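You operate a simulated robot arm through the tools that you are given. There is no shell and no other tool.

The job below is to be done with a simulated robot arm. You get a single attempt, and the scene is never put back.

## Task
Stand the fallen jug up and guide it between the rails.
Fine: before you guide it, slide the loose short rail to 30 CM, pointer within 6 mm of the mark, and clamp it tight. Set down upright: jug with the yellow label.

Only the result counts: the job must be done as asked and must still hold three seconds after the hand-in. Knocking over, shifting, dropping, spilling or breaking anything else fails it.

## Robot
A 7-joint arm with a two-finger parallel gripper, fixed in place. Base frame: the origin is at the foot of the arm, x ahead of it, y to its left, z up. Readings come in mm, rad, newtons and seconds.
With the tool pointing down near the work surface it reaches from about 280 to 720 mm from the base axis. Its first joint turns from -2.007 to 2.007 rad. Payload 3.91 kg.
Tool frame: the origin (TCP) lies between the finger pads and is the grasp point; the fingertips stand 30 mm ahead of it; z points along the fingers, y is the line along which they close. Largest opening 110 mm; finger width 20, thickness 10; the body of the gripper, 48 by 112 mm, starts 55 mm behind the TCP.
Orientation is told as [roll, pitch, yaw] about the base's x, y, z axes, in that order, counted from this pose: with the fingers straight down and closing along the base's y, the tool's x points along the base's -x, its y along +y and its z along -z.

## Interface
- The arm moves only by the tool servo_tool. Its argument "steps" is one flat list of numbers, 6 for each row, row after row: the shift along the tool's x, y, z in mm, then the turn, a rotation vector about the tool's x, y, z in rad. In form: [tx, ty, tz, rx, ry, rz, tx, ty, tz, rx, ry, rz, ...]. A call has 1 to 20 rows; each row shifts and turns the commanded pose from where the row before left it, along the tool's axes as they then stand. "fingers" is the opening in per cent of the stroke, from 0 (shut) to 100 (fully open), set as the call begins (left out, the last holds). A row lasts 0.2 s, in which the tool goes at most 50 mm and 0.15 rad; a call with a longer step from one row to the next is refused whole, and so is a gripper value outside its range. Where a pose cannot be reached the arm comes as near as it can. A force on the tool above 40 N (or 10 N above the force at the start of the call, whichever is more), or a blocked arm, ends the call early, and 0.2 s more pass. The fingers move at their own pace (about 108 mm/s each) and stop on an object; they squeeze with about 22 N. The grip force told is the motor's: it shows also when the fingers shut on nothing. Time passes only in rows, and 0.2 s behind the last, so rows that do not move let the fingers close. It gives the time, the measured TCP pose, the force on the tool (base axes), the opening and the grip force at its end, in the units of the frame above (readings bear some noise), with the torque about the TCP (base axes, N m) and any sound that the robot's microphone picked up.
- Cameras (640 x 400 px; columns grow to the right, rows downward): "scene" is fixed at [399.9, -499.2, 1448.2]; the picture's right is [-0.97, 0.24, 0.00], its down [0.04, 0.18, -0.98] and it looks along [-0.24, -0.95, -0.18] (base axes); focal length 214 px, centre (320, 200). "wrist" rides on the gripper at [72, 17, -103] in the tool frame; the picture's right is [-0.23, 0.97, 0.00], its down [-0.76, -0.18, -0.62] and it looks along [-0.61, -0.14, 0.78] (tool axes); focal length 222 px, centre (320, 200).
- camera(camera): a new picture of that camera. No time passes.
- slide_trunk(by): slides the trunk up (or, below 0, down) by that many mm; the arm rides with it, the base frame stays. It gives what a move gives, with no picture.
- locate(camera, pixels): for up to 12 pixels [column, row] of the newest picture of that camera ("zoom" is the newest enlarged one), the place [x, y, z] in the base frame of the surface seen there, good to about 3 mm. No time passes.
- inspect(camera, box): a new picture of the part [left, top, right, bottom] of that camera's present view, enlarged. No time passes.
- sign_off(): hands the job in; it is judged then, once.

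Open the gripper and draw the arm clear of the work before you hand the job in, unless the task says otherwise.

The tools are called after ">>>" by a JSON object that holds its "method" and its "body". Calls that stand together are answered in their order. servo_tool: Moves the arm, as the interface text tells. Its arguments: {"type":"object","properties":{"steps":{"type":"array","items":{"type":"number"}},"fingers":{"type":"number"}},"required":["steps"]} The other tools are called the same way: slide_trunk (by) slides the trunk up or down; camera (camera) takes a picture; locate (camera, pixels) gives the place of the surface under pixels of a picture; inspect (camera, box) takes an enlarged picture of a part of a camera's view; sign_off () hands the job in.

At the start:

```text
time: 0.0
tcp_pos: [445.8, -310.9, 1300.1]
tool_rot: [0.001, 0.001, 0.003]
ft_force: [-0.1, -0.5, -0.8]
moment: [0.02, 0.01, 0.01]
width: 110.0
finger_force: 0.1
trunk travel left (down, up): [-825.0, 165.0]
```

scene: 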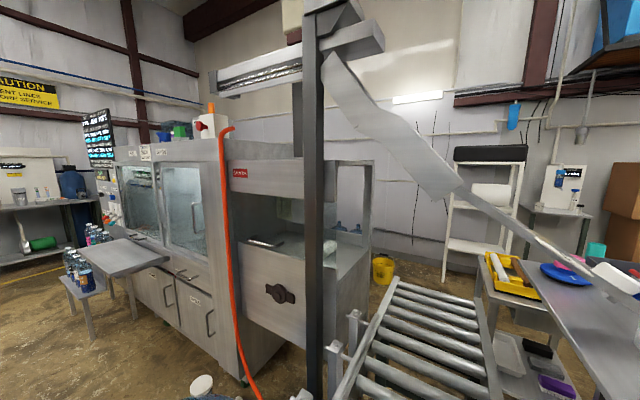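
wrist: 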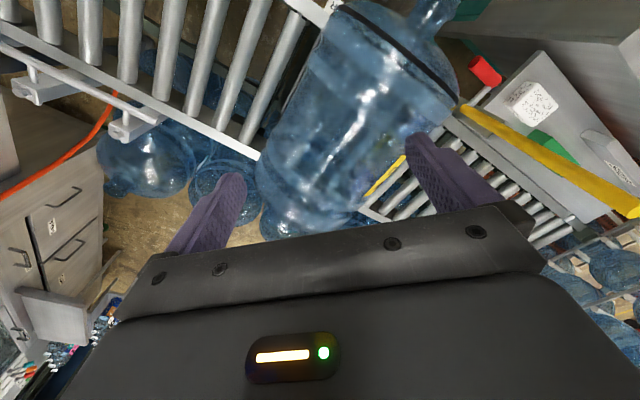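

The starting wrist picture shows a large jug near (370,110), rails/rollers and something with a red end at (485,70). I take fresh pictures of both cameras to understand the scene before moving.

>>> {"method": "camera", "body": {"camera": "scene"}}

>>> {"method": "camera", "body": {"camera": "wrist"}}

>>> {"method": "inspect", "body": {"camera": "wrist", "box": [240, 0, 640, 250]}}

```text
taken
```

scene: 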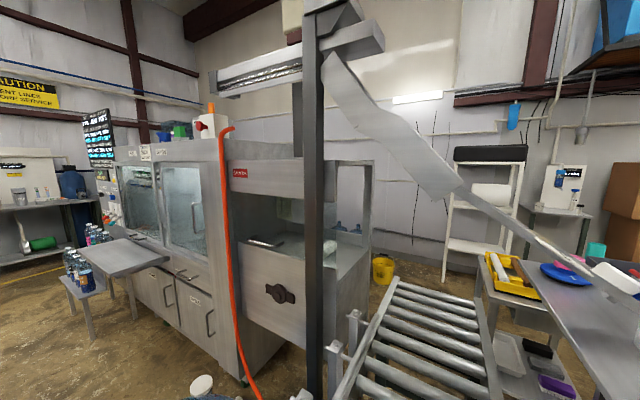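

```text
taken
```

wrist: 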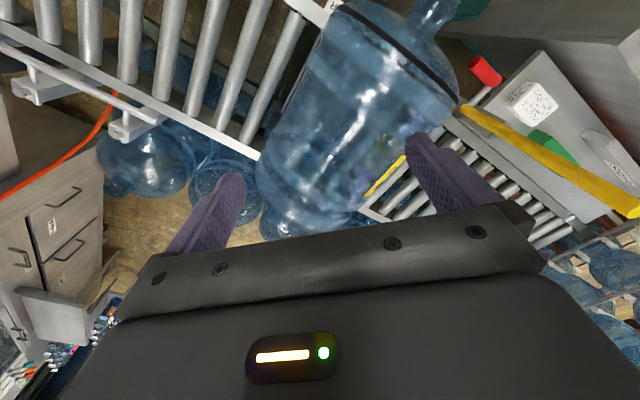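

```text
1.60 times, centred on (440, 125) of wrist
```

zoom: 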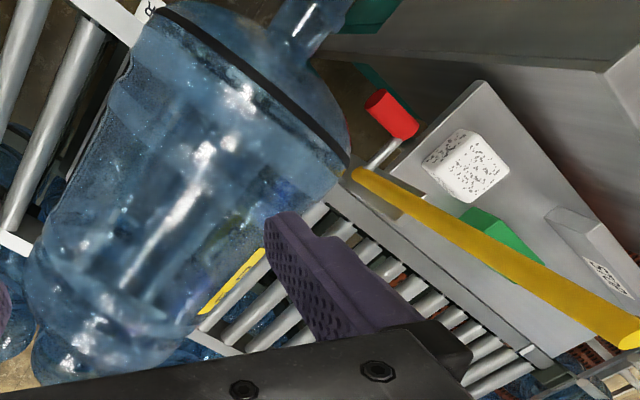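

The pictures show the jug lying at wrist (370,110), a red knob at (485,70), a yellow bar from (465,110) to (640,210), and roller beds. I get their places in space.

>>> {"method": "locate", "body": {"camera": "wrist", "pixels": [[365, 110], [300, 200], [430, 90], [435, 15], [485, 70], [470, 112], [600, 190], [535, 100], [520, 175], [480, 180], [600, 120], [610, 60]]}}

>>> {"method": "inspect", "body": {"camera": "wrist", "box": [420, 0, 640, 138]}}

>>> {"method": "inspect", "body": {"camera": "scene", "box": [280, 240, 640, 400]}}

```text
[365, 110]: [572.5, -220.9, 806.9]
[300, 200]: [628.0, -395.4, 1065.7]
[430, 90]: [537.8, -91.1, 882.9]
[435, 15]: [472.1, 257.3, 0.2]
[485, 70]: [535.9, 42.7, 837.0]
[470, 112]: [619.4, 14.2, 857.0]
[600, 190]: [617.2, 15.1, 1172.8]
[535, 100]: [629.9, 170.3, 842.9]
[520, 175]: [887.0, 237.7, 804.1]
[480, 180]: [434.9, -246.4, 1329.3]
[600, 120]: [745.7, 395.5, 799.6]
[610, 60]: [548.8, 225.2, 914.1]
```

```text
2.90 times, centred on (530, 69) of wrist
```

zoom: 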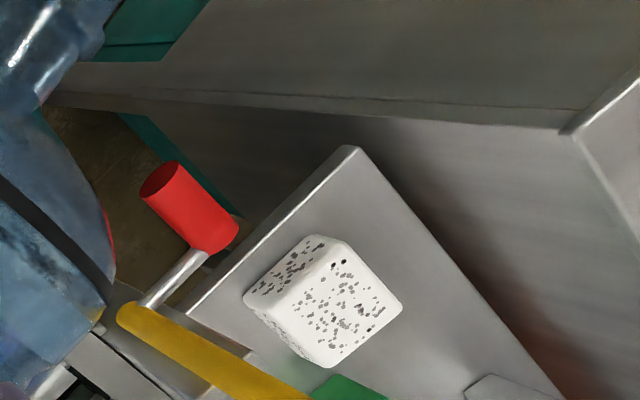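

```text
1.78 times, centred on (460, 320) of scene
```

zoom: 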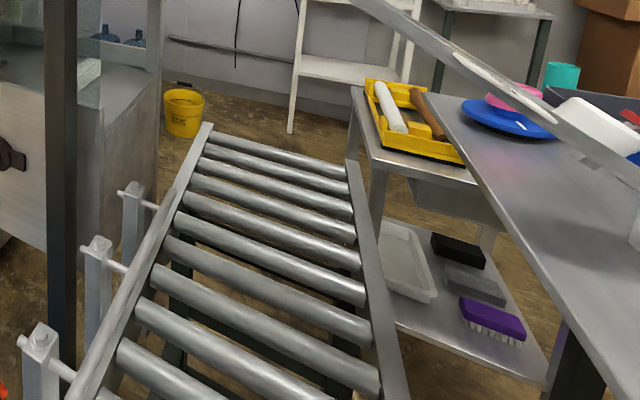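

The jug's surface readings vary from z≈807 to z≈1066, so I need a denser map. I locate a grid over the jug, rails and neighbourhood before any motion.

>>> {"method": "locate", "body": {"camera": "wrist", "pixels": [[340, 50], [400, 60], [320, 120], [280, 170], [330, 200], [380, 150], [400, 30], [410, 40], [440, 70], [350, 10], [300, 100], [290, 220]]}}

>>> {"method": "locate", "body": {"camera": "wrist", "pixels": [[320, 10], [250, 150], [20, 35], [210, 60], [150, 150], [215, 175], [380, 180], [400, 190], [460, 130], [440, 115], [510, 215], [550, 230]]}}

>>> {"method": "inspect", "body": {"camera": "wrist", "box": [240, 0, 480, 150]}}

>>> {"method": "inspect", "body": {"camera": "wrist", "box": [340, 120, 640, 308]}}

```text
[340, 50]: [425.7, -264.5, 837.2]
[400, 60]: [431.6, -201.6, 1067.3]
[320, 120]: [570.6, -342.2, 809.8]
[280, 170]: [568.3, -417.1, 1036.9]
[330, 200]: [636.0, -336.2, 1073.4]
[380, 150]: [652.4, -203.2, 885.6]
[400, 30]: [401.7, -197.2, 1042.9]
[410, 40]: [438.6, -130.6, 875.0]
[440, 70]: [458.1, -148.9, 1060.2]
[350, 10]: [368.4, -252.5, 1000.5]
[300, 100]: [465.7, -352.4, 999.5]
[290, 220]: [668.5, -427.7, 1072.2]
```

```text
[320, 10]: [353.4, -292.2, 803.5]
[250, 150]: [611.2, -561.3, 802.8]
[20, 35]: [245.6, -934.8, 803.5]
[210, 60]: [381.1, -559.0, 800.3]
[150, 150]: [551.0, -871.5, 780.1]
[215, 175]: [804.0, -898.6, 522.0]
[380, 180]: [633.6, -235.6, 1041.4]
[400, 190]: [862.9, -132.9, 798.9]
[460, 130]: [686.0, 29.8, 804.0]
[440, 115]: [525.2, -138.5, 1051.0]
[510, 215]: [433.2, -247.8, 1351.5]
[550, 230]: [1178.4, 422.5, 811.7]
```

```text
2.67 times, centred on (360, 75) of wrist
```

zoom: 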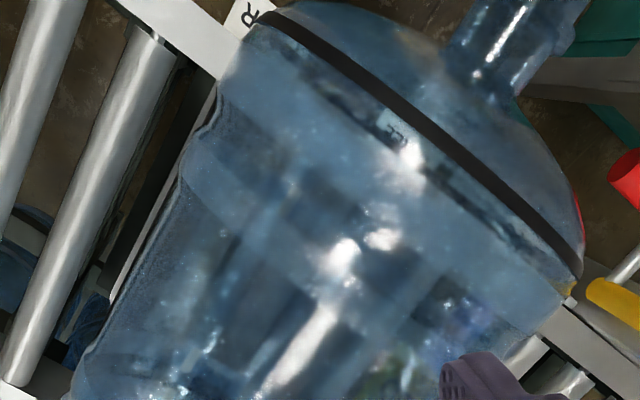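

```text
2.13 times, centred on (490, 214) of wrist
```

zoom: 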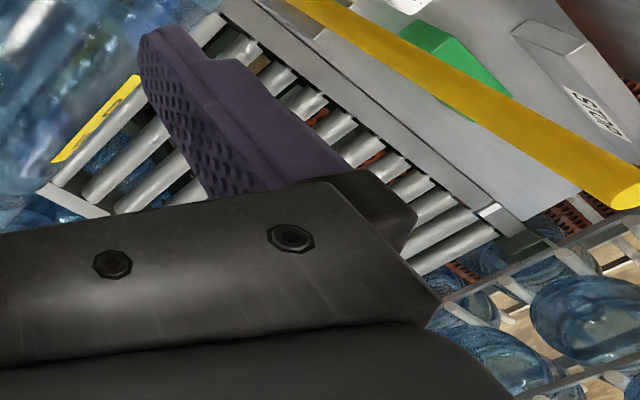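

The jug lies with its top surface at z≈1070 on a surface at z≈800; a vertical yellow post stands at (618,15). I raise the trunk to get a wider overview.

>>> {"method": "slide_trunk", "body": {"by": 160}}

```text
time: 1.8
tcp_pos: [446.1, -311.3, 1459.0]
tool_rot: [0.0, 0.0, 0.0]
ft_force: [0.3, 0.4, 0.4]
moment: [0.0, -0.01, 0.04]
width: 110.1
finger_force: 0.1
trunk travel left (down, up): [-985.0, 5.0]
```

The trunk is up at TCP z=1459; I take a new wrist picture.

>>> {"method": "camera", "body": {"camera": "wrist"}}

>>> {"method": "inspect", "body": {"camera": "wrist", "box": [260, 0, 500, 150]}}

```text
taken
```

wrist: 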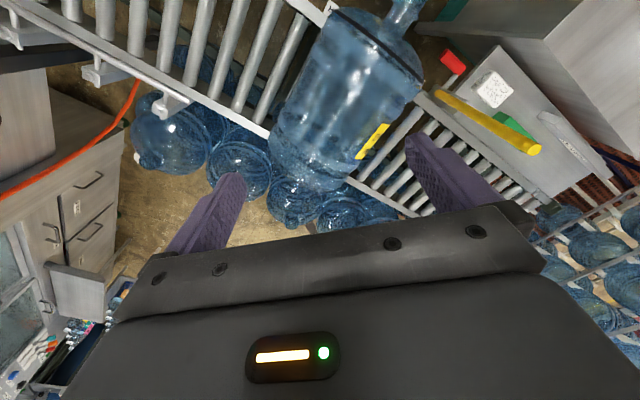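

```text
2.67 times, centred on (380, 75) of wrist
```

zoom: 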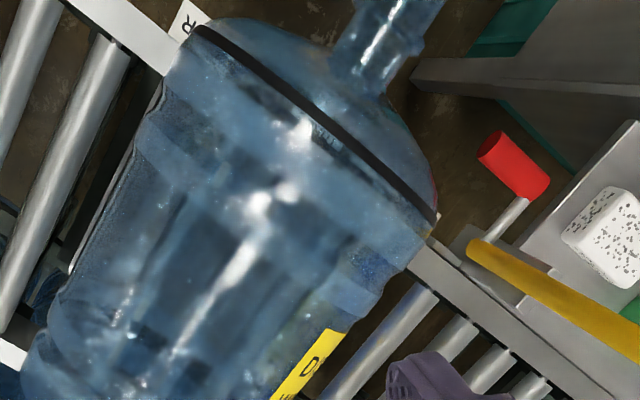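

The jug with the yellow label (zoom (310,365)) lies across the roller bed with the neck pointing to the upper right. I tilt the tool so the wrist camera looks straight down and move toward y=-150 for an overview.

>>> {"method": "servo_tool", "body": {"steps": [0, 30, 0, 0, 0.15, 0, 0, 30, 0, 0, 0.15, 0, 0, 30, 0, 0, 0.15, 0, 0, 30, 0, 0, 0.15, 0, 0, 0, 0, 0, 0, 0]}}

>>> {"method": "camera", "body": {"camera": "wrist"}}

>>> {"method": "camera", "body": {"camera": "scene"}}

```text
time: 3.0
tcp_pos: [443.5, -192.6, 1459.0]
tool_rot: [-0.002, 0.6, 0.001]
ft_force: [-0.9, 0.0, 0.1]
moment: [0.04, 0.0, -0.03]
width: 110.2
finger_force: 0.0
trunk travel left (down, up): [-985.0, 5.0]
```

```text
taken
```

wrist: 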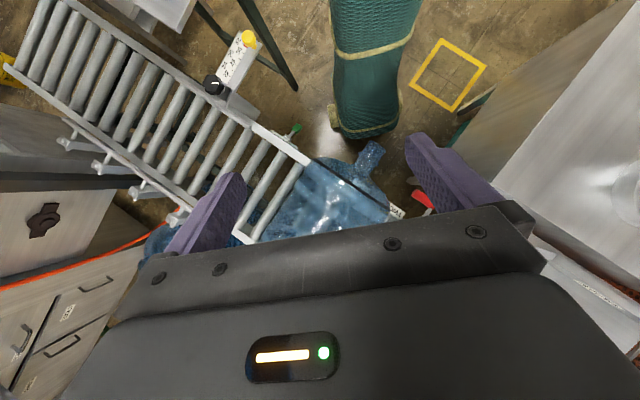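

```text
taken
```

scene: 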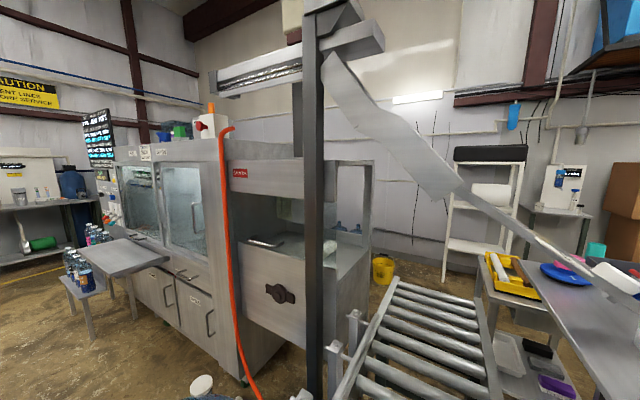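

This view shows the roller bed, and a white scale bar with a yellow knob (248,40) and black knob (212,83), plus a green thing at (295,130). I zoom in and locate these.

>>> {"method": "inspect", "body": {"camera": "wrist", "box": [160, 10, 320, 110]}}

>>> {"method": "inspect", "body": {"camera": "wrist", "box": [220, 100, 440, 238]}}

>>> {"method": "locate", "body": {"camera": "wrist", "pixels": [[248, 40], [212, 83], [225, 65], [240, 60], [235, 95], [240, 115], [295, 130], [270, 140], [368, 152], [395, 210], [350, 180], [300, 155]]}}

```text
4.00 times, centred on (240, 60) of wrist
```

zoom: 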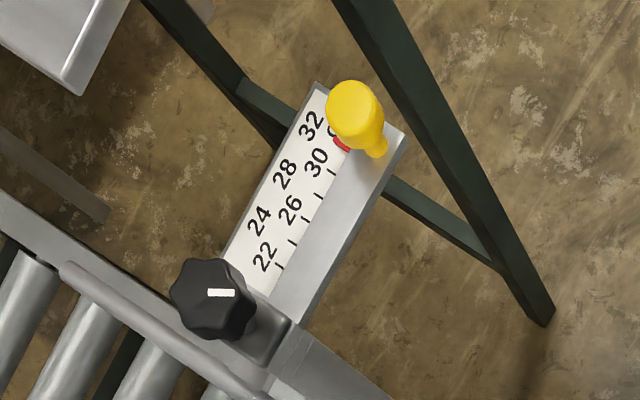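

```text
2.90 times, centred on (330, 169) of wrist
```

zoom: 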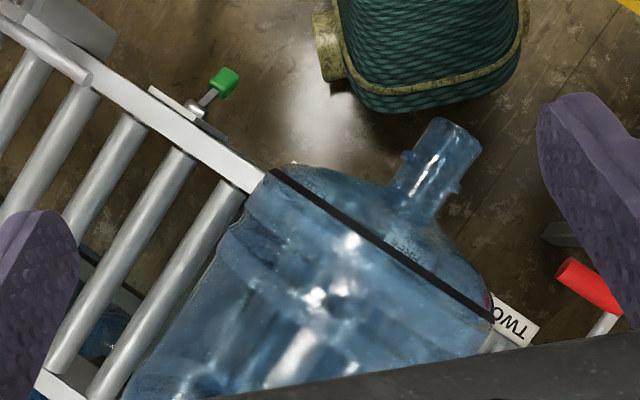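

```text
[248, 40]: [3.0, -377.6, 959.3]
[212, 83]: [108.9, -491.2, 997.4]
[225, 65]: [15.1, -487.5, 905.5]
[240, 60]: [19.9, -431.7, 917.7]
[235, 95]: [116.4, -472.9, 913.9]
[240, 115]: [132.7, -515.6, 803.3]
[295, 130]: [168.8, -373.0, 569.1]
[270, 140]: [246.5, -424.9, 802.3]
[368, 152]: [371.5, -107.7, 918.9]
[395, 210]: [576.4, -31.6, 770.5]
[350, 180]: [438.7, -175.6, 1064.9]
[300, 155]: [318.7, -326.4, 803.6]
```

The scale reads 22–32 with a red pointer near the yellow knob at (3,-378,959), and the black clamp knob is at (109,-491,997). I move sideways and inward to look at it from above and see the whole mechanism.

>>> {"method": "servo_tool", "body": {"steps": [33, -45, 23, 0, 0, 0, 33, -45, 23, 0, 0, 0, 33, -45, 23, 0, 0, 0, 33, -45, 23, 0, 0, 0, 0, -30, 0, 0, 0, 0, 0, 0, 0, 0, 0, 0]}}

>>> {"method": "camera", "body": {"camera": "wrist"}}

```text
refused: row 1 steps farther than a row can; nothing moved
```

```text
taken
```

wrist: 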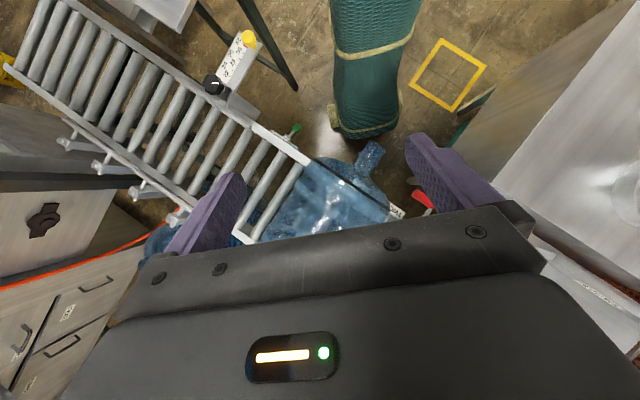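

The call was refused for step size; I use smaller rows (43 mm each) for the same motion.

>>> {"method": "servo_tool", "body": {"steps": [20.6, -35, 14.1, 0, 0, 0, 20.6, -35, 14.1, 0, 0, 0, 20.6, -35, 14.1, 0, 0, 0, 20.6, -35, 14.1, 0, 0, 0, 20.6, -35, 14.1, 0, 0, 0, 20.6, -35, 14.1, 0, 0, 0, 0, 0, 0, 0, 0, 0]}}

>>> {"method": "camera", "body": {"camera": "wrist"}}

```text
time: 4.6
tcp_pos: [296.4, -399.1, 1460.0]
tool_rot: [0.0, 0.601, -0.001]
ft_force: [0.1, 0.2, 0.2]
moment: [-0.01, 0.0, 0.01]
width: 110.2
finger_force: 0.1
trunk travel left (down, up): [-985.0, 5.0]
```

```text
taken
```

wrist: 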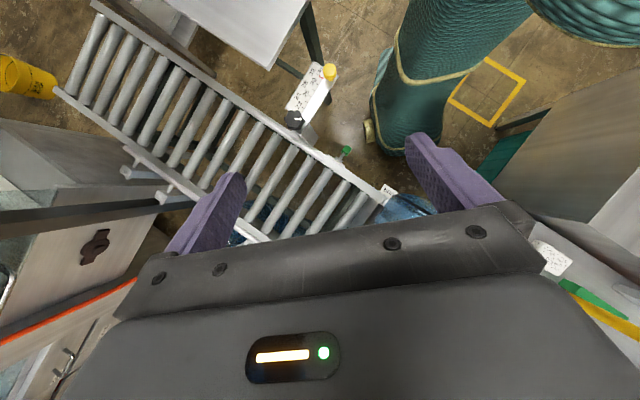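

Now the scale is at (310,90) with the black knob at (293,120) and a green knob at (347,150). I zoom in on these areas.

>>> {"method": "inspect", "body": {"camera": "wrist", "box": [250, 50, 410, 150]}}

>>> {"method": "inspect", "body": {"camera": "wrist", "box": [220, 110, 460, 260]}}

>>> {"method": "inspect", "body": {"camera": "wrist", "box": [40, 0, 300, 163]}}

```text
4.00 times, centred on (330, 100) of wrist
```

zoom: 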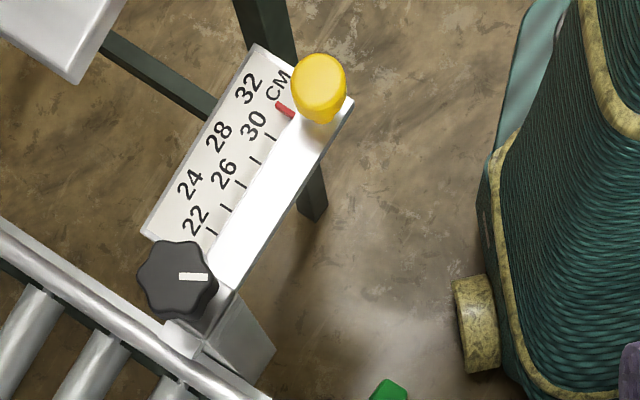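

```text
2.67 times, centred on (340, 185) of wrist
```

zoom: 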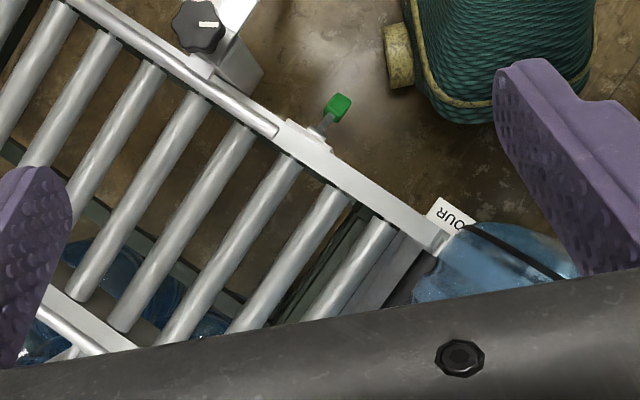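

```text
2.45 times, centred on (170, 82) of wrist
```

zoom: 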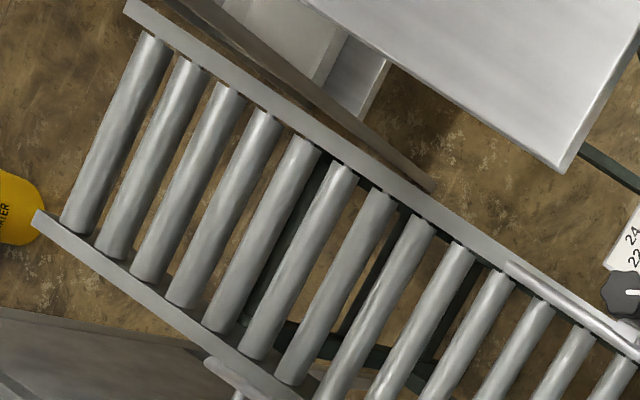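

The pointer sits near 32 on a scale with ticks each 2 cm; the bar with the yellow knob slides through the black star-knob clamp. I straighten the tool to vertical and yaw it so the fingers close along the bar direction, still at safe height.

>>> {"method": "servo_tool", "body": {"steps": [0, 0, 0, 0, -0.15, 0, 0, 0, 0, 0, -0.15, 0, 0, 0, 0, 0, -0.15, 0, 0, 0, 0, 0, -0.15, 0, 0, 0, 0, 0, 0, 0.149, 0, 0, 0, 0, 0, 0.149, 0, 0, 0, 0, 0, 0.149, 0, 0, 0, 0, 0, 0.149, 0, 0, 0, 0, 0, 0.149, 0, 0, 0, 0, 0, 0.149, 0, 0, 0, 0, 0, 0.149, 0, 0, 0, 0, 0, 0.149, 0, 0, 0, 0, 0, 0.149, 0, 0, 0, 0, 0, 0.149, 0, 0, 0, 0, 0, 0.149, 0, 0, 0, 0, 0, 0.149, 0, 0, 0, 0, 0, 0.149, 0, 0, 0, 0, 0, 0.149, 0, 0, 0, 0, 0, 0.149, 0, 0, 0, 0, 0, 0.145]}}

>>> {"method": "camera", "body": {"camera": "wrist"}}

```text
time: 8.8
tcp_pos: [295.3, -402.1, 1459.8]
tool_rot: [-0.001, 0.001, -2.383]
ft_force: [-0.3, 0.0, 0.0]
moment: [0.01, 0.02, -0.03]
width: 110.0
finger_force: 0.1
trunk travel left (down, up): [-985.0, 5.0]
```

```text
taken
```

wrist: 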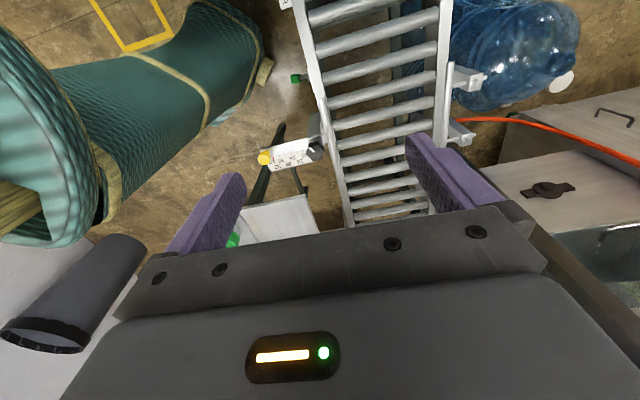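

The conveyor now runs up the picture; the yellow knob is at (264,158), black knob at (315,152). I zoom and locate accurately.

>>> {"method": "inspect", "body": {"camera": "wrist", "box": [240, 120, 352, 190]}}

>>> {"method": "inspect", "body": {"camera": "wrist", "box": [260, 0, 500, 150]}}

>>> {"method": "locate", "body": {"camera": "wrist", "pixels": [[264, 158], [318, 152], [300, 165], [298, 150], [300, 10], [320, 90], [335, 150], [345, 190], [445, 20], [438, 120], [460, 75], [296, 78]]}}

```text
5.71 times, centred on (296, 155) of wrist
```

zoom: 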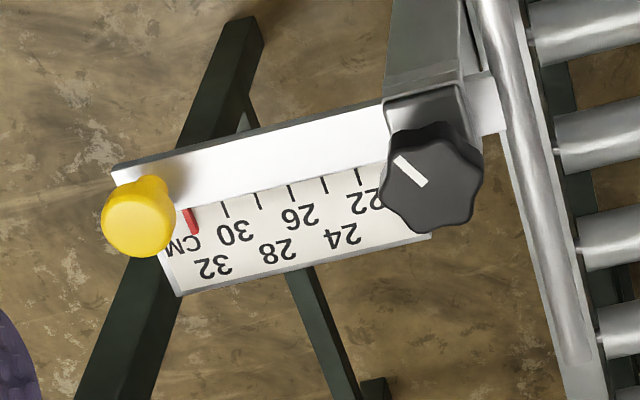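

```text
2.67 times, centred on (380, 75) of wrist
```

zoom: 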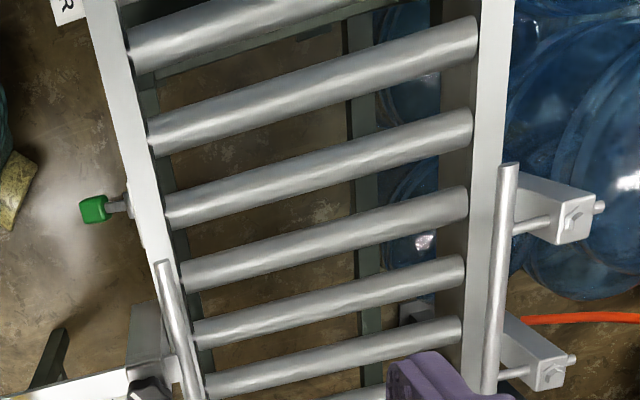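

```text
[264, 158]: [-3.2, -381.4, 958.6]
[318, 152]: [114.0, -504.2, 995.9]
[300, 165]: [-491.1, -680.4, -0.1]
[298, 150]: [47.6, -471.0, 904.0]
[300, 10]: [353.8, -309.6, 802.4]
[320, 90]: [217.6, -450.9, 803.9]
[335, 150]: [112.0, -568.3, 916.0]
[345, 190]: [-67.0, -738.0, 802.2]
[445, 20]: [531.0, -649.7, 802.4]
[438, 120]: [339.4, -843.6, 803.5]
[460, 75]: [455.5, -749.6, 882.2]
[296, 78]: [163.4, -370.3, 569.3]
```

The pointer sits by the 32 mark, and near rail tube starts around (321,99), far rail around (450,62). I locate rail ends and check details via zoom pixels.

>>> {"method": "locate", "body": {"camera": "zoom", "pixels": [[161, 266], [180, 340], [196, 392], [508, 170], [500, 280], [492, 385], [575, 225], [545, 375], [540, 225], [118, 205], [92, 210], [68, 10]]}}

>>> {"method": "inspect", "body": {"camera": "wrist", "box": [300, 80, 480, 220]}}

```text
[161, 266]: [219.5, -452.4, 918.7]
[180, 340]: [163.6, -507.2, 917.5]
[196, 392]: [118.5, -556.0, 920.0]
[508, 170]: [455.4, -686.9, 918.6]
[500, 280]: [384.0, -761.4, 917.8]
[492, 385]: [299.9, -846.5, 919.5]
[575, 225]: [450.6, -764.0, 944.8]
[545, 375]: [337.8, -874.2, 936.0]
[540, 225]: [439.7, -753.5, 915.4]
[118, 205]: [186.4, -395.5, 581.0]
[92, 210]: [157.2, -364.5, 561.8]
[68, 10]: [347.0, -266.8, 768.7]
```

```text
2.86 times, centred on (390, 150) of wrist
```

zoom: 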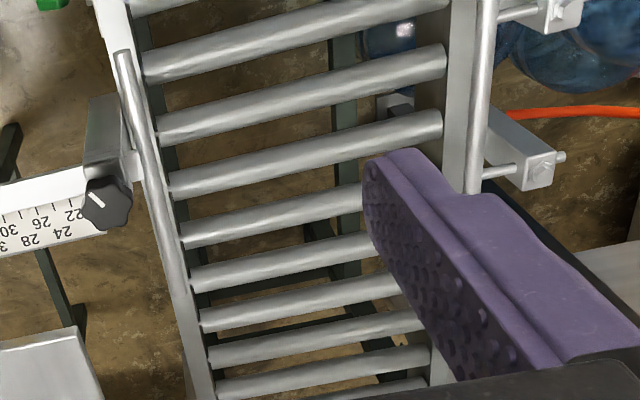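

Rails: near tube centreline n≈473, far n≈807 (gap ≈32 cm, consistent with the pointer). I move the gripper horizontally to above the yellow knob at about (0,-385), staying high.

>>> {"method": "servo_tool", "body": {"steps": [-29, -29, 0, 0, 0, -0.007, -29, -29, 0, 0, 0, -0.007, -29, -29, 0, 0, 0, -0.007, -29, -29, 0, 0, 0, -0.007, -29, -29, 0, 0, 0, -0.007, -29, -29, 0, 0, 0, 0, -25, -30, 0, 0, 0, 0, 0, 0, 0, 0, 0, 0]}}

>>> {"method": "slide_trunk", "body": {"by": -220}}

>>> {"method": "camera", "body": {"camera": "wrist"}}

```text
time: 10.6
tcp_pos: [11.3, -397.0, 1459.8]
tool_rot: [-0.001, -0.001, -2.346]
ft_force: [0.3, 0.2, -0.6]
moment: [0.01, 0.04, -0.01]
width: 109.9
finger_force: 0.0
trunk travel left (down, up): [-985.0, 5.0]
```

```text
time: 13.0
tcp_pos: [11.9, -397.1, 1241.8]
tool_rot: [0.001, -0.001, -2.346]
ft_force: [-0.2, 1.2, -0.2]
moment: [-0.02, 0.02, 0.01]
width: 110.3
finger_force: 0.0
trunk travel left (down, up): [-765.0, 225.0]
```

```text
taken
```

wrist: 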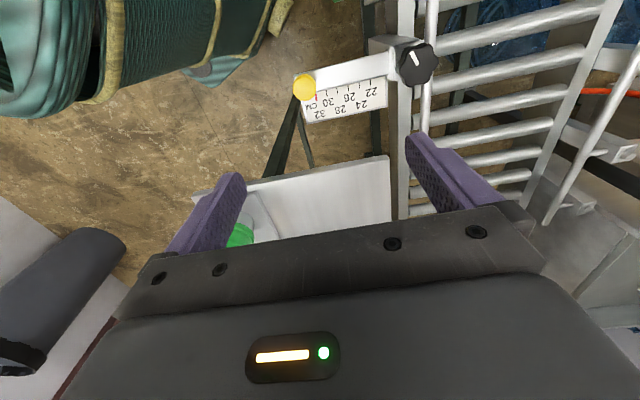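

Now the scale and knobs are closer; a white table corner is at (385,165). I zoom in and locate knob, table corner and scale details.

>>> {"method": "inspect", "body": {"camera": "wrist", "box": [280, 30, 440, 130]}}

>>> {"method": "locate", "body": {"camera": "wrist", "pixels": [[303, 85], [415, 62], [340, 75], [388, 160], [255, 185], [300, 200], [242, 235], [60, 270], [330, 115], [372, 85], [395, 48], [430, 150]]}}

```text
4.00 times, centred on (360, 80) of wrist
```

zoom: 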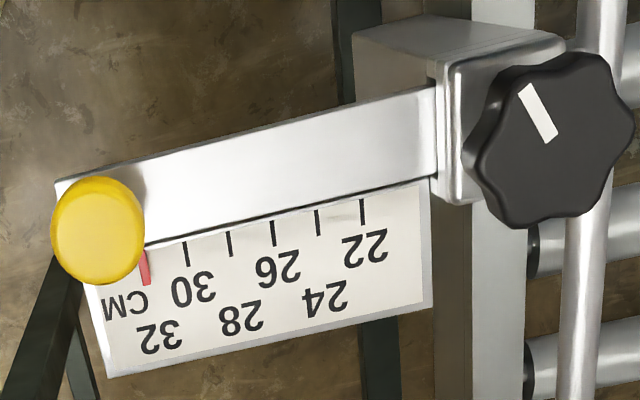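

```text
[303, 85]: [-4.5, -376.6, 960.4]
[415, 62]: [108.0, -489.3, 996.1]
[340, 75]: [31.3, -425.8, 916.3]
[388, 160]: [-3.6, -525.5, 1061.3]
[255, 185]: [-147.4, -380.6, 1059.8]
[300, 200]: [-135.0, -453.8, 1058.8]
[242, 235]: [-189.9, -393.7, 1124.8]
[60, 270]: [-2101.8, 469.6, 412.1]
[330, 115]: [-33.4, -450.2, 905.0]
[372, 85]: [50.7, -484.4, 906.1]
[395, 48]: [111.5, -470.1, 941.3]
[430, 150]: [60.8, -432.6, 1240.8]
```

The pointer is exactly one tick past 30 (at 32), the table edge at m≈-377 (z=1060) is ~104 mm from the knob, so there's clearance. I centre over the knob and lower with the trunk to about z=1050.

>>> {"method": "servo_tool", "body": {"steps": [1, -12.5, 0, 0, 0, 0, 1, -12.5, 0, 0, 0, 0, 0, 0, 0, 0, 0, 0]}}

>>> {"method": "slide_trunk", "body": {"by": -190}}

>>> {"method": "camera", "body": {"camera": "wrist"}}

```text
time: 13.8
tcp_pos: [-4.5, -379.6, 1241.9]
tool_rot: [0.0, 0.0, -2.346]
ft_force: [-0.5, 0.6, -0.4]
moment: [0.02, 0.03, 0.0]
width: 110.2
finger_force: 0.0
trunk travel left (down, up): [-765.0, 225.0]
```

```text
time: 15.8
tcp_pos: [-5.5, -380.7, 1051.1]
tool_rot: [0.0, 0.001, -2.346]
ft_force: [-0.6, 0.7, 0.5]
moment: [-0.01, 0.04, -0.03]
width: 110.0
finger_force: 0.1
trunk travel left (down, up): [-575.0, 415.0]
```

```text
taken
```

wrist: 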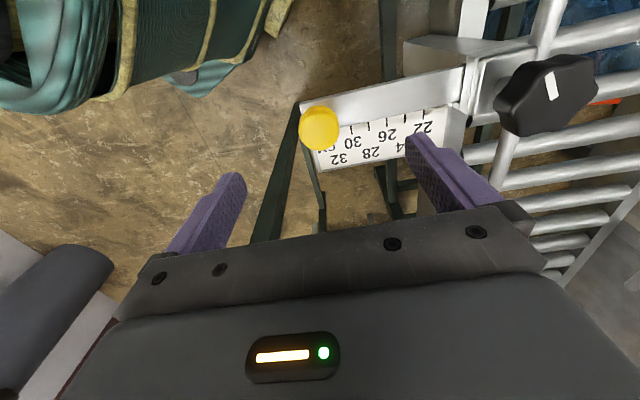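

The knob is now at (319,128), centred between the fingers. I check its details at higher zoom and locate it again.

>>> {"method": "inspect", "body": {"camera": "wrist", "box": [290, 80, 450, 180]}}

>>> {"method": "locate", "body": {"camera": "wrist", "pixels": [[319, 120], [319, 130], [303, 128], [335, 128], [319, 145], [370, 100], [432, 92], [310, 104]]}}

```text
4.00 times, centred on (370, 130) of wrist
```

zoom: 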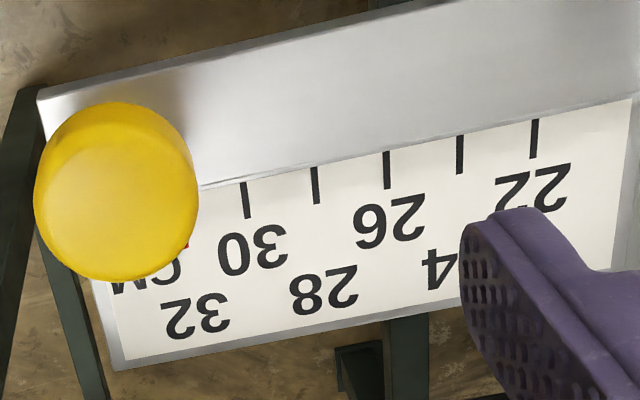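

```text
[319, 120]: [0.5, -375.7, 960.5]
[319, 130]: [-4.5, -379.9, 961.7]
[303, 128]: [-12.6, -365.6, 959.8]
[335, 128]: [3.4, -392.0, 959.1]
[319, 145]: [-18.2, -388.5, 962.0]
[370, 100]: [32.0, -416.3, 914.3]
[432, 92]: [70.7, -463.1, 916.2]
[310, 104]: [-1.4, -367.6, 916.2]
```

Knob top is at z≈961 with centre ≈(-6,-380); the TCP is aligned. I descend 95 mm so the fingertips stop about 10 mm above the bar (z=916).

>>> {"method": "servo_tool", "body": {"steps": [0, 0, 40, 0, 0, 0, 0, 0, 35, 0, 0, 0, 0, 0, 20, 0, 0, 0, 0, 0, 0, 0, 0, 0], "fingers": 100}}

>>> {"method": "camera", "body": {"camera": "wrist"}}

```text
time: 16.8
tcp_pos: [-6.8, -378.3, 958.1]
tool_rot: [-0.002, -0.001, -2.345]
ft_force: [0.9, 0.3, 0.0]
moment: [-0.03, 0.01, 0.04]
width: 110.0
finger_force: 0.1
trunk travel left (down, up): [-575.0, 415.0]
```

```text
taken
```

wrist: 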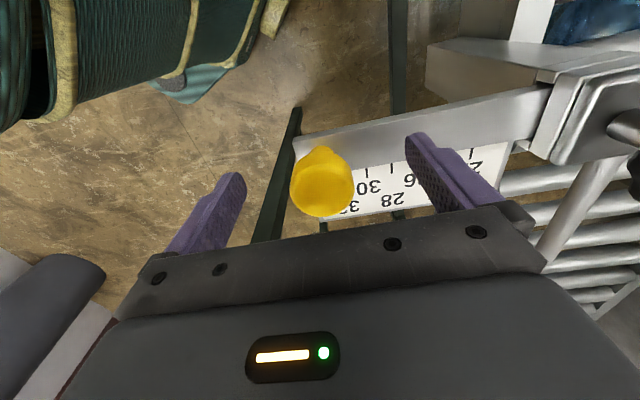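

Fingers straddle the knob at (321,180). I lower 5 mm more and close the fingers on the knob.

>>> {"method": "servo_tool", "body": {"steps": [0, 0, 5, 0, 0, 0, 0, 0, 0, 0, 0, 0]}}

>>> {"method": "servo_tool", "body": {"steps": [0, 0, 0, 0, 0, 0, 0, 0, 0, 0, 0, 0, 0, 0, 0, 0, 0, 0], "fingers": 0}}

>>> {"method": "inspect", "body": {"camera": "wrist", "box": [260, 90, 500, 240]}}

```text
time: 17.4
tcp_pos: [-6.7, -377.9, 951.7]
tool_rot: [0.0, -0.001, -2.345]
ft_force: [1.4, 0.4, -0.1]
moment: [-0.02, 0.02, 0.04]
width: 109.9
finger_force: 0.0
trunk travel left (down, up): [-575.0, 415.0]
```

```text
time: 18.2
tcp_pos: [-7.0, -379.2, 951.1]
tool_rot: [-0.001, -0.002, -2.347]
ft_force: [1.2, -0.2, -0.9]
moment: [-0.04, 0.03, -0.04]
width: 37.2
finger_force: 45.9
trunk travel left (down, up): [-575.0, 415.0]
```

```text
2.67 times, centred on (380, 165) of wrist
```

zoom: 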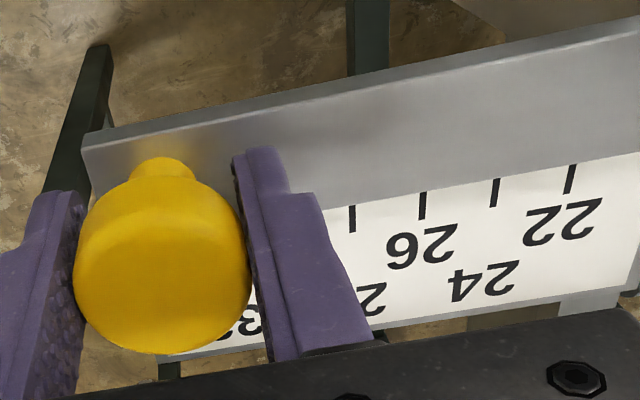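

The knob is gripped (width 37.2 mm). I slide it 20 mm along the bar axis (tool +y, toward the conveyor) in small steps.

>>> {"method": "servo_tool", "body": {"steps": [0, 4, 0, 0, 0, 0, 0, 4, 0, 0, 0, 0, 0, 4, 0, 0, 0, 0, 0, 4, 0, 0, 0, 0, 0, 4, 0, 0, 0, 0, 0, 0, 0, 0, 0, 0, 0, 0, 0, 0, 0, 0]}}

>>> {"method": "inspect", "body": {"camera": "wrist", "box": [260, 90, 500, 240]}}

```text
time: 19.8
tcp_pos: [8.3, -393.5, 951.7]
tool_rot: [0.001, 0.0, -2.345]
ft_force: [-3.2, -1.9, 13.5]
moment: [0.14, -0.15, -0.16]
width: 37.3
finger_force: 44.7
trunk travel left (down, up): [-575.0, 415.0]
```

```text
2.67 times, centred on (380, 165) of wrist
```

zoom: 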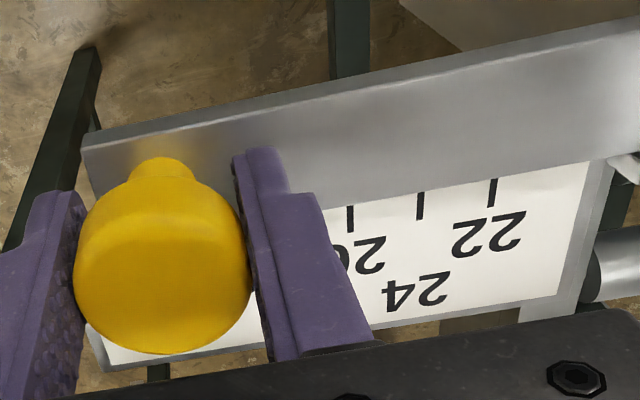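

The bar slid about 20–21 mm. I open the fingers and rise to check the pointer on the scale.

>>> {"method": "servo_tool", "body": {"steps": [0, 0, 0, 0, 0, 0, 0, 0, 0, 0, 0, 0, 0, 0, 0, 0, 0, 0], "fingers": 100}}

>>> {"method": "servo_tool", "body": {"steps": [0, 0, -45, 0, 0, 0, 0, 0, -45, 0, 0, 0, 0, 0, -45, 0, 0, 0, 0, 0, -45, 0, 0, 0, 0, 0, 0, 0, 0, 0]}}

>>> {"method": "inspect", "body": {"camera": "wrist", "box": [270, 30, 430, 130]}}

```text
time: 20.6
tcp_pos: [7.9, -392.8, 951.0]
tool_rot: [0.001, -0.002, -2.347]
ft_force: [-0.5, -0.4, 0.0]
moment: [0.05, 0.02, -0.01]
width: 110.1
finger_force: 0.1
trunk travel left (down, up): [-575.0, 415.0]
```

```text
time: 21.8
tcp_pos: [10.6, -396.2, 1133.8]
tool_rot: [-0.001, -0.001, -2.344]
ft_force: [-0.1, -1.0, 0.3]
moment: [-0.01, 0.01, 0.0]
width: 110.1
finger_force: 0.0
trunk travel left (down, up): [-575.0, 415.0]
```

```text
4.00 times, centred on (350, 80) of wrist
```

zoom: 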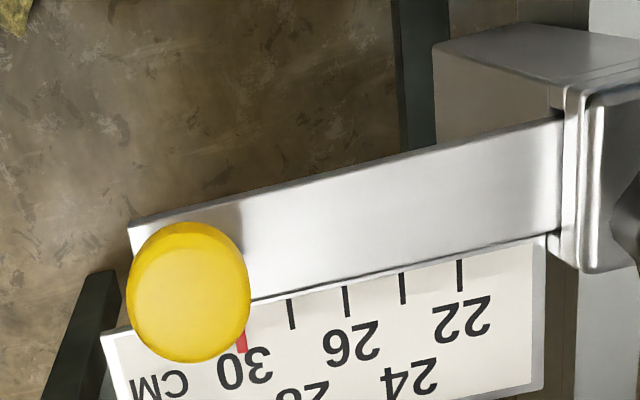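

The pointer now sits at about 29.8–30 (zoom (242,342), 30-tick expected at ≈(236,326)), within tolerance. I move over toward the black star knob to see both the pointer from another angle and the knob.

>>> {"method": "servo_tool", "body": {"steps": [0, 46, -20, 0, 0, 0, 0, 46, -20, 0, 0, 0, 1, 44.5, -20, 0, 0, 0, 0, 0, 0, 0, 0, 0]}}

>>> {"method": "camera", "body": {"camera": "wrist"}}

>>> {"method": "inspect", "body": {"camera": "wrist", "box": [180, 50, 420, 200]}}

```text
refused: row 1 steps farther than a row can; nothing moved
```

```text
taken
```

wrist: 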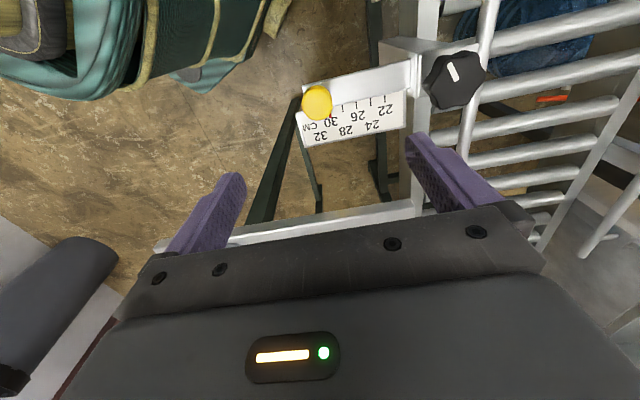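

```text
2.67 times, centred on (300, 125) of wrist
```

zoom: 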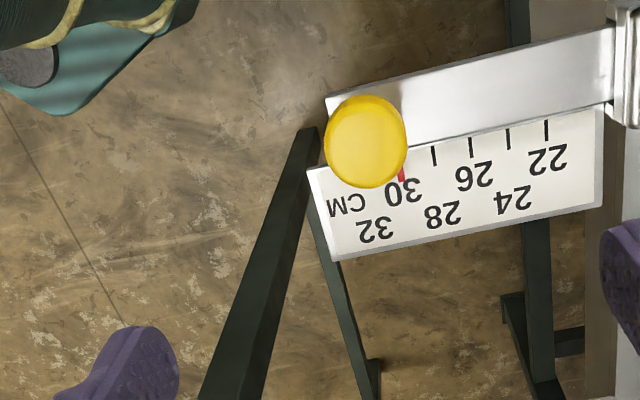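

The step was slightly too long; I repeat with 4 shorter rows.

>>> {"method": "servo_tool", "body": {"steps": [0, 35, -10, 0, 0, 0, 0, 35, -10, 0, 0, 0, 0, 35, -10, 0, 0, 0, 1, 31.5, -10, 0, 0, 0, 0, 0, 0, 0, 0, 0]}}

>>> {"method": "camera", "body": {"camera": "wrist"}}

>>> {"method": "inspect", "body": {"camera": "wrist", "box": [180, 50, 420, 200]}}

```text
time: 23.0
tcp_pos: [106.3, -488.7, 1171.4]
tool_rot: [0.0, 0.0, -2.345]
ft_force: [-0.1, -0.4, 0.1]
moment: [-0.01, 0.05, 0.01]
width: 109.8
finger_force: 0.0
trunk travel left (down, up): [-575.0, 415.0]
```

```text
taken
```

wrist: 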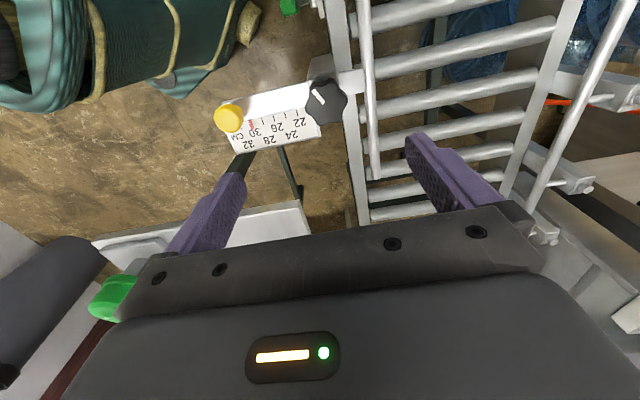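

```text
2.67 times, centred on (300, 125) of wrist
```

zoom: 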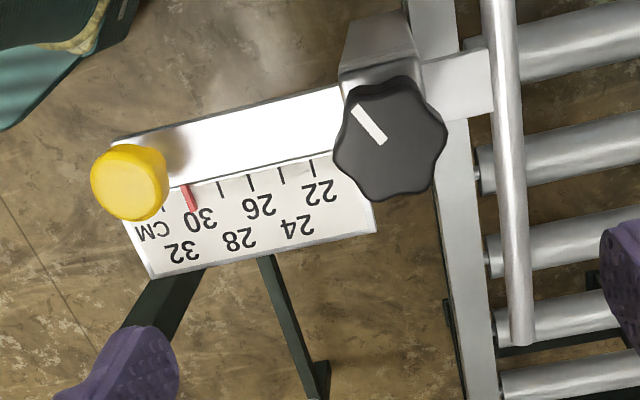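

Now the pointer and ticks are both clear of the knob. I zoom tightly on the scale.

>>> {"method": "inspect", "body": {"camera": "wrist", "box": [216, 85, 320, 150]}}

>>> {"method": "inspect", "body": {"camera": "wrist", "box": [290, 60, 370, 140]}}

>>> {"method": "locate", "body": {"camera": "wrist", "pixels": [[318, 98], [325, 100], [310, 108], [340, 100], [325, 85], [330, 117], [250, 125], [262, 120], [300, 240], [110, 295], [370, 175], [330, 70]]}}

```text
6.15 times, centred on (268, 118) of wrist
```

zoom: 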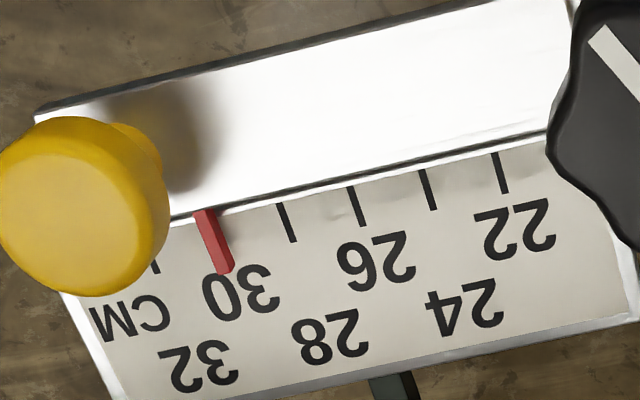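

```text
5.00 times, centred on (330, 100) of wrist
```

zoom: 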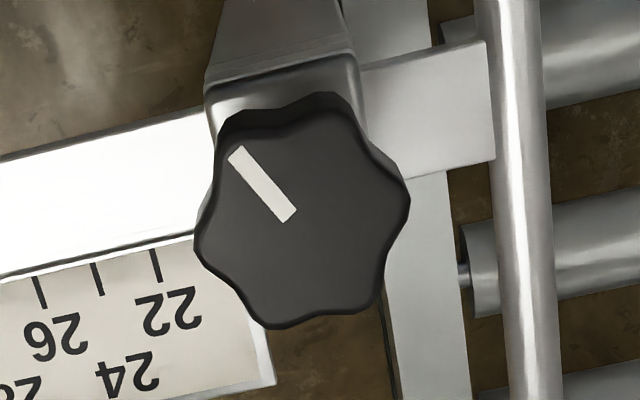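

```text
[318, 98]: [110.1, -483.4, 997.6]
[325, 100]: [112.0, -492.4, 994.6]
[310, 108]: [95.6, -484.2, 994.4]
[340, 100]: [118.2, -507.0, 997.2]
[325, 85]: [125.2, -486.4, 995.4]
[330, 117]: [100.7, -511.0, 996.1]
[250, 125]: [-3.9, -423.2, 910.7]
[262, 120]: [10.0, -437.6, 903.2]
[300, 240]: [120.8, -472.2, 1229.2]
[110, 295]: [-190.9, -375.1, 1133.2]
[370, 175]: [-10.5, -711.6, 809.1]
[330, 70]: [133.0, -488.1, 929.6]
```

Pointer reads 30.0 within about 1–2 mm. The star knob's top is at z≈996, centre ≈(108,-495), ~44 mm wide with its mark toward the upper left. I rotate the wrist back so that I have a large clockwise turning range for tightening.

>>> {"method": "servo_tool", "body": {"steps": [0, 0, 0, 0, 0, -0.145, 0, 0, 0, 0, 0, -0.145, 0, 0, 0, 0, 0, -0.145, 0, 0, 0, 0, 0, -0.145, 0, 0, 0, 0, 0, -0.145, 0, 0, 0, 0, 0, -0.145, 0, 0, 0, 0, 0, -0.145, 0, 0, 0, 0, 0, -0.145, 0, 0, 0, 0, 0, -0.145, 0, 0, 0, 0, 0, -0.145, 0, 0, 0, 0, 0, -0.145, 0, 0, 0, 0, 0, -0.145, 0, 0, 0, 0, 0, -0.145, 0, 0, 0, 0, 0, -0.145, 0, 0, 0, 0, 0, -0.145, 0, 0, 0, 0, 0, -0.145, 0, 0, 0, 0, 0, 0]}}

>>> {"method": "camera", "body": {"camera": "wrist"}}

```text
time: 26.6
tcp_pos: [107.7, -487.1, 1171.3]
tool_rot: [0.0, 0.002, -0.025]
ft_force: [-0.3, -0.1, 0.3]
moment: [-0.01, -0.04, -0.01]
width: 110.1
finger_force: 0.0
trunk travel left (down, up): [-575.0, 415.0]
```

```text
taken
```

wrist: 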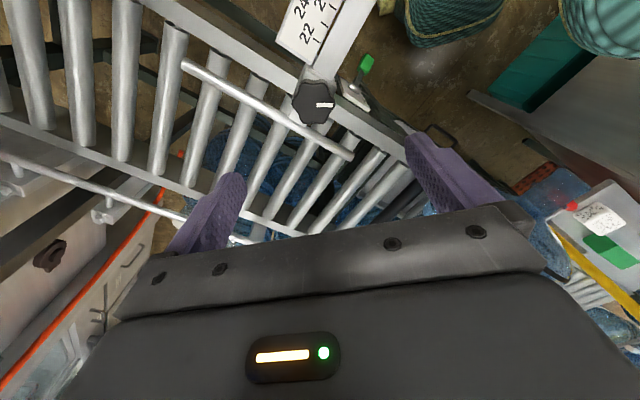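

The star knob is at (314,102) in this view. I zoom and locate its rim to find its centre.

>>> {"method": "inspect", "body": {"camera": "wrist", "box": [274, 75, 354, 125]}}

>>> {"method": "locate", "body": {"camera": "zoom", "pixels": [[320, 200], [170, 215], [460, 230], [320, 90], [320, 330], [240, 130], [420, 130], [250, 340], [400, 330], [300, 240], [560, 200], [520, 330]]}}

```text
8.00 times, centred on (314, 100) of wrist
```

zoom: 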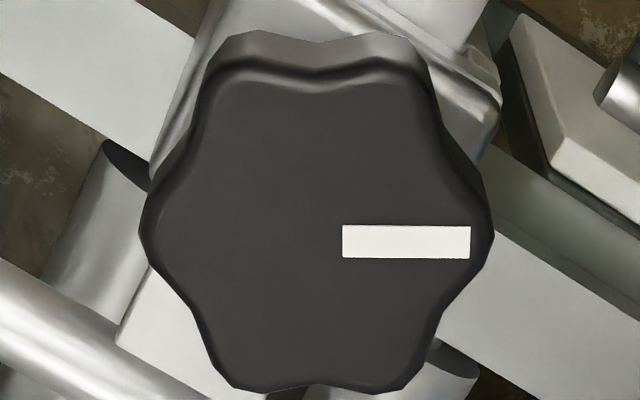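

```text
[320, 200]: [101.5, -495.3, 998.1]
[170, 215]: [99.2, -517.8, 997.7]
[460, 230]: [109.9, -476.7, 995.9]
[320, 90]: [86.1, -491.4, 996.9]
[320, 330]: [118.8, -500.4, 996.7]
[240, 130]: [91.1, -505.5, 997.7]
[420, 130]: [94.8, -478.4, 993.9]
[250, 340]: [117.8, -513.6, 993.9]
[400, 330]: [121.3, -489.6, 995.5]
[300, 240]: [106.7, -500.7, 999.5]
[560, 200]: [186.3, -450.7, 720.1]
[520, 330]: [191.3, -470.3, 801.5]
```

The knob has six lobes, ~50 mm across, centre ≈(107,-496.5), top z≈996. I align the closing axis with a valley pair (yaw +0.27), centre over it and descend to about z=1035.

>>> {"method": "servo_tool", "body": {"steps": [0.7, -9.4, 0, 0, 0, 0, 0, 0, 0, 0, 0, -0.148, 0, 0, 0, 0, 0, -0.147, 0, 0, 45, 0, 0, 0, 0, 0, 45, 0, 0, 0, 0, 0, 45, 0, 0, 0, 0, 0, 0, 0, 0, 0]}}

>>> {"method": "camera", "body": {"camera": "wrist"}}

>>> {"method": "inspect", "body": {"camera": "wrist", "box": [200, 80, 440, 230]}}

```text
time: 28.2
tcp_pos: [107.9, -494.7, 1034.3]
tool_rot: [0.0, 0.002, 0.27]
ft_force: [-0.3, -0.7, -0.1]
moment: [0.0, -0.02, -0.01]
width: 110.1
finger_force: 0.1
trunk travel left (down, up): [-575.0, 415.0]
```

```text
taken
```

wrist: 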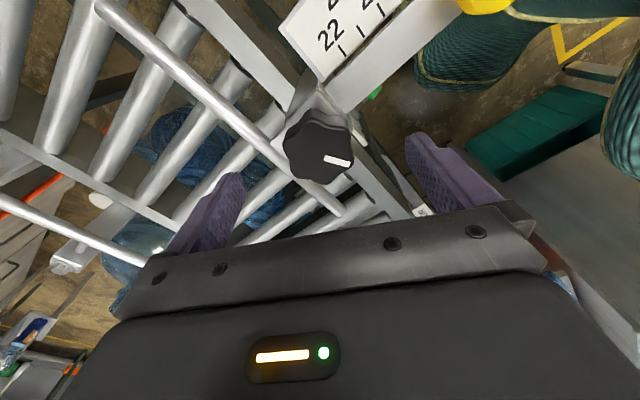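

```text
2.67 times, centred on (320, 155) of wrist
```

zoom: 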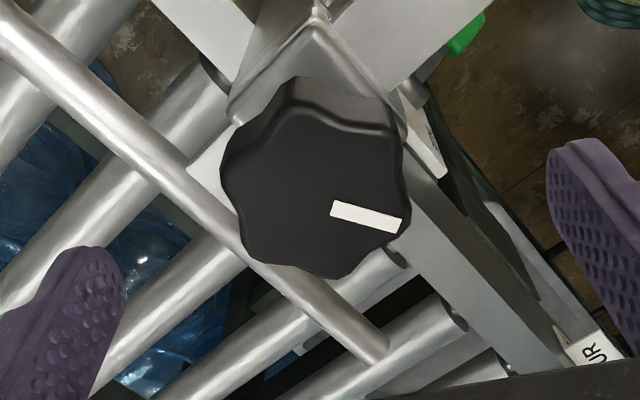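

The knob is slightly off the expected projection; I locate the knob's rim again in this closer view to refine its centre.

>>> {"method": "locate", "body": {"camera": "zoom", "pixels": [[315, 190], [240, 190], [395, 190], [315, 120], [315, 260], [260, 140], [370, 140], [260, 245], [370, 245], [290, 190], [340, 190], [315, 165]]}}

>>> {"method": "inspect", "body": {"camera": "wrist", "box": [270, 105, 366, 195]}}

```text
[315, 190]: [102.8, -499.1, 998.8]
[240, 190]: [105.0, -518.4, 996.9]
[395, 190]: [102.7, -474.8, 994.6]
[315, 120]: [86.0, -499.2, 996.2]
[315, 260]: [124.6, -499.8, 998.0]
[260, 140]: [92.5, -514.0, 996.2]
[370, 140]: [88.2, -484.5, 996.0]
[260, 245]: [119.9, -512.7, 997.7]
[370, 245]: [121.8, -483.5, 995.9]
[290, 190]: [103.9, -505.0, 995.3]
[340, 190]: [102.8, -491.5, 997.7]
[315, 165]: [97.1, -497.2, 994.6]
```

```text
4.44 times, centred on (318, 150) of wrist
```

zoom: 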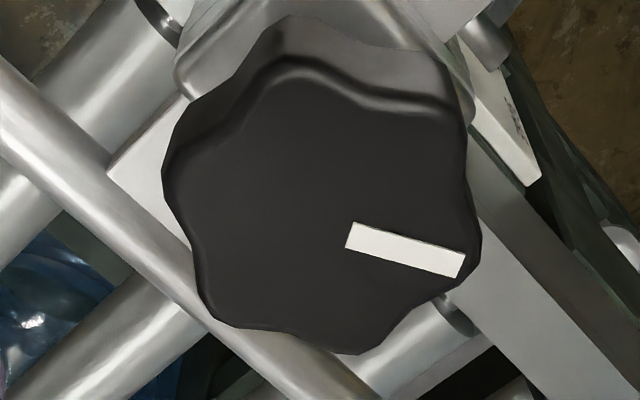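

Knob centre refined to about (105,-496.7); valley direction matches the closing axis. I shift by (+3,-1.2) in the tool frame and descend to z≈985, then close.

>>> {"method": "servo_tool", "body": {"steps": [3, -1.2, 0, 0, 0, 0, 0, 0, 30, 0, 0, 0, 0, 0, 20, 0, 0, 0, 0, 0, 0, 0, 0, 0]}}

>>> {"method": "camera", "body": {"camera": "wrist"}}

```text
time: 29.2
tcp_pos: [104.1, -499.1, 983.4]
tool_rot: [0.0, 0.0, 0.268]
ft_force: [-0.2, 0.4, -0.4]
moment: [0.0, -0.02, 0.03]
width: 109.9
finger_force: 0.2
trunk travel left (down, up): [-575.0, 415.0]
```

```text
taken
```

wrist: 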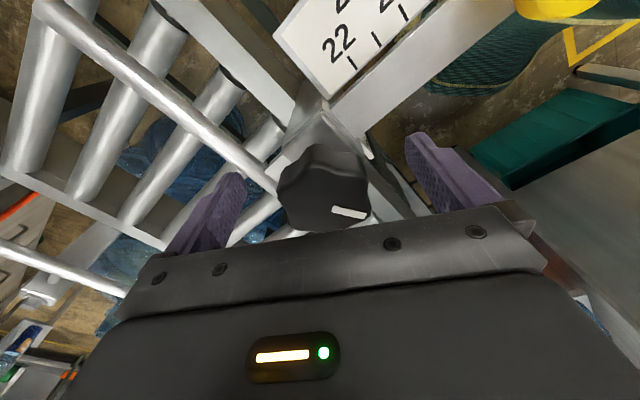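

The fingers straddle the black knob at (323,187). I close them on it.

>>> {"method": "servo_tool", "body": {"steps": [0, 0, 0, 0, 0, 0, 0, 0, 0, 0, 0, 0, 0, 0, 0, 0, 0, 0], "fingers": 0}}

>>> {"method": "inspect", "body": {"camera": "wrist", "box": [220, 110, 430, 250]}}

```text
time: 30.0
tcp_pos: [104.1, -496.9, 983.8]
tool_rot: [0.005, 0.001, 0.268]
ft_force: [-3.8, 16.6, -6.1]
moment: [0.23, -0.19, 0.07]
width: 53.3
finger_force: 45.2
trunk travel left (down, up): [-575.0, 415.0]
```

```text
2.86 times, centred on (325, 180) of wrist
```

zoom: 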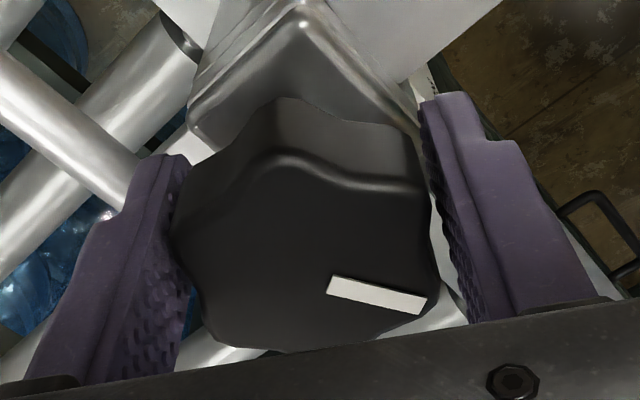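

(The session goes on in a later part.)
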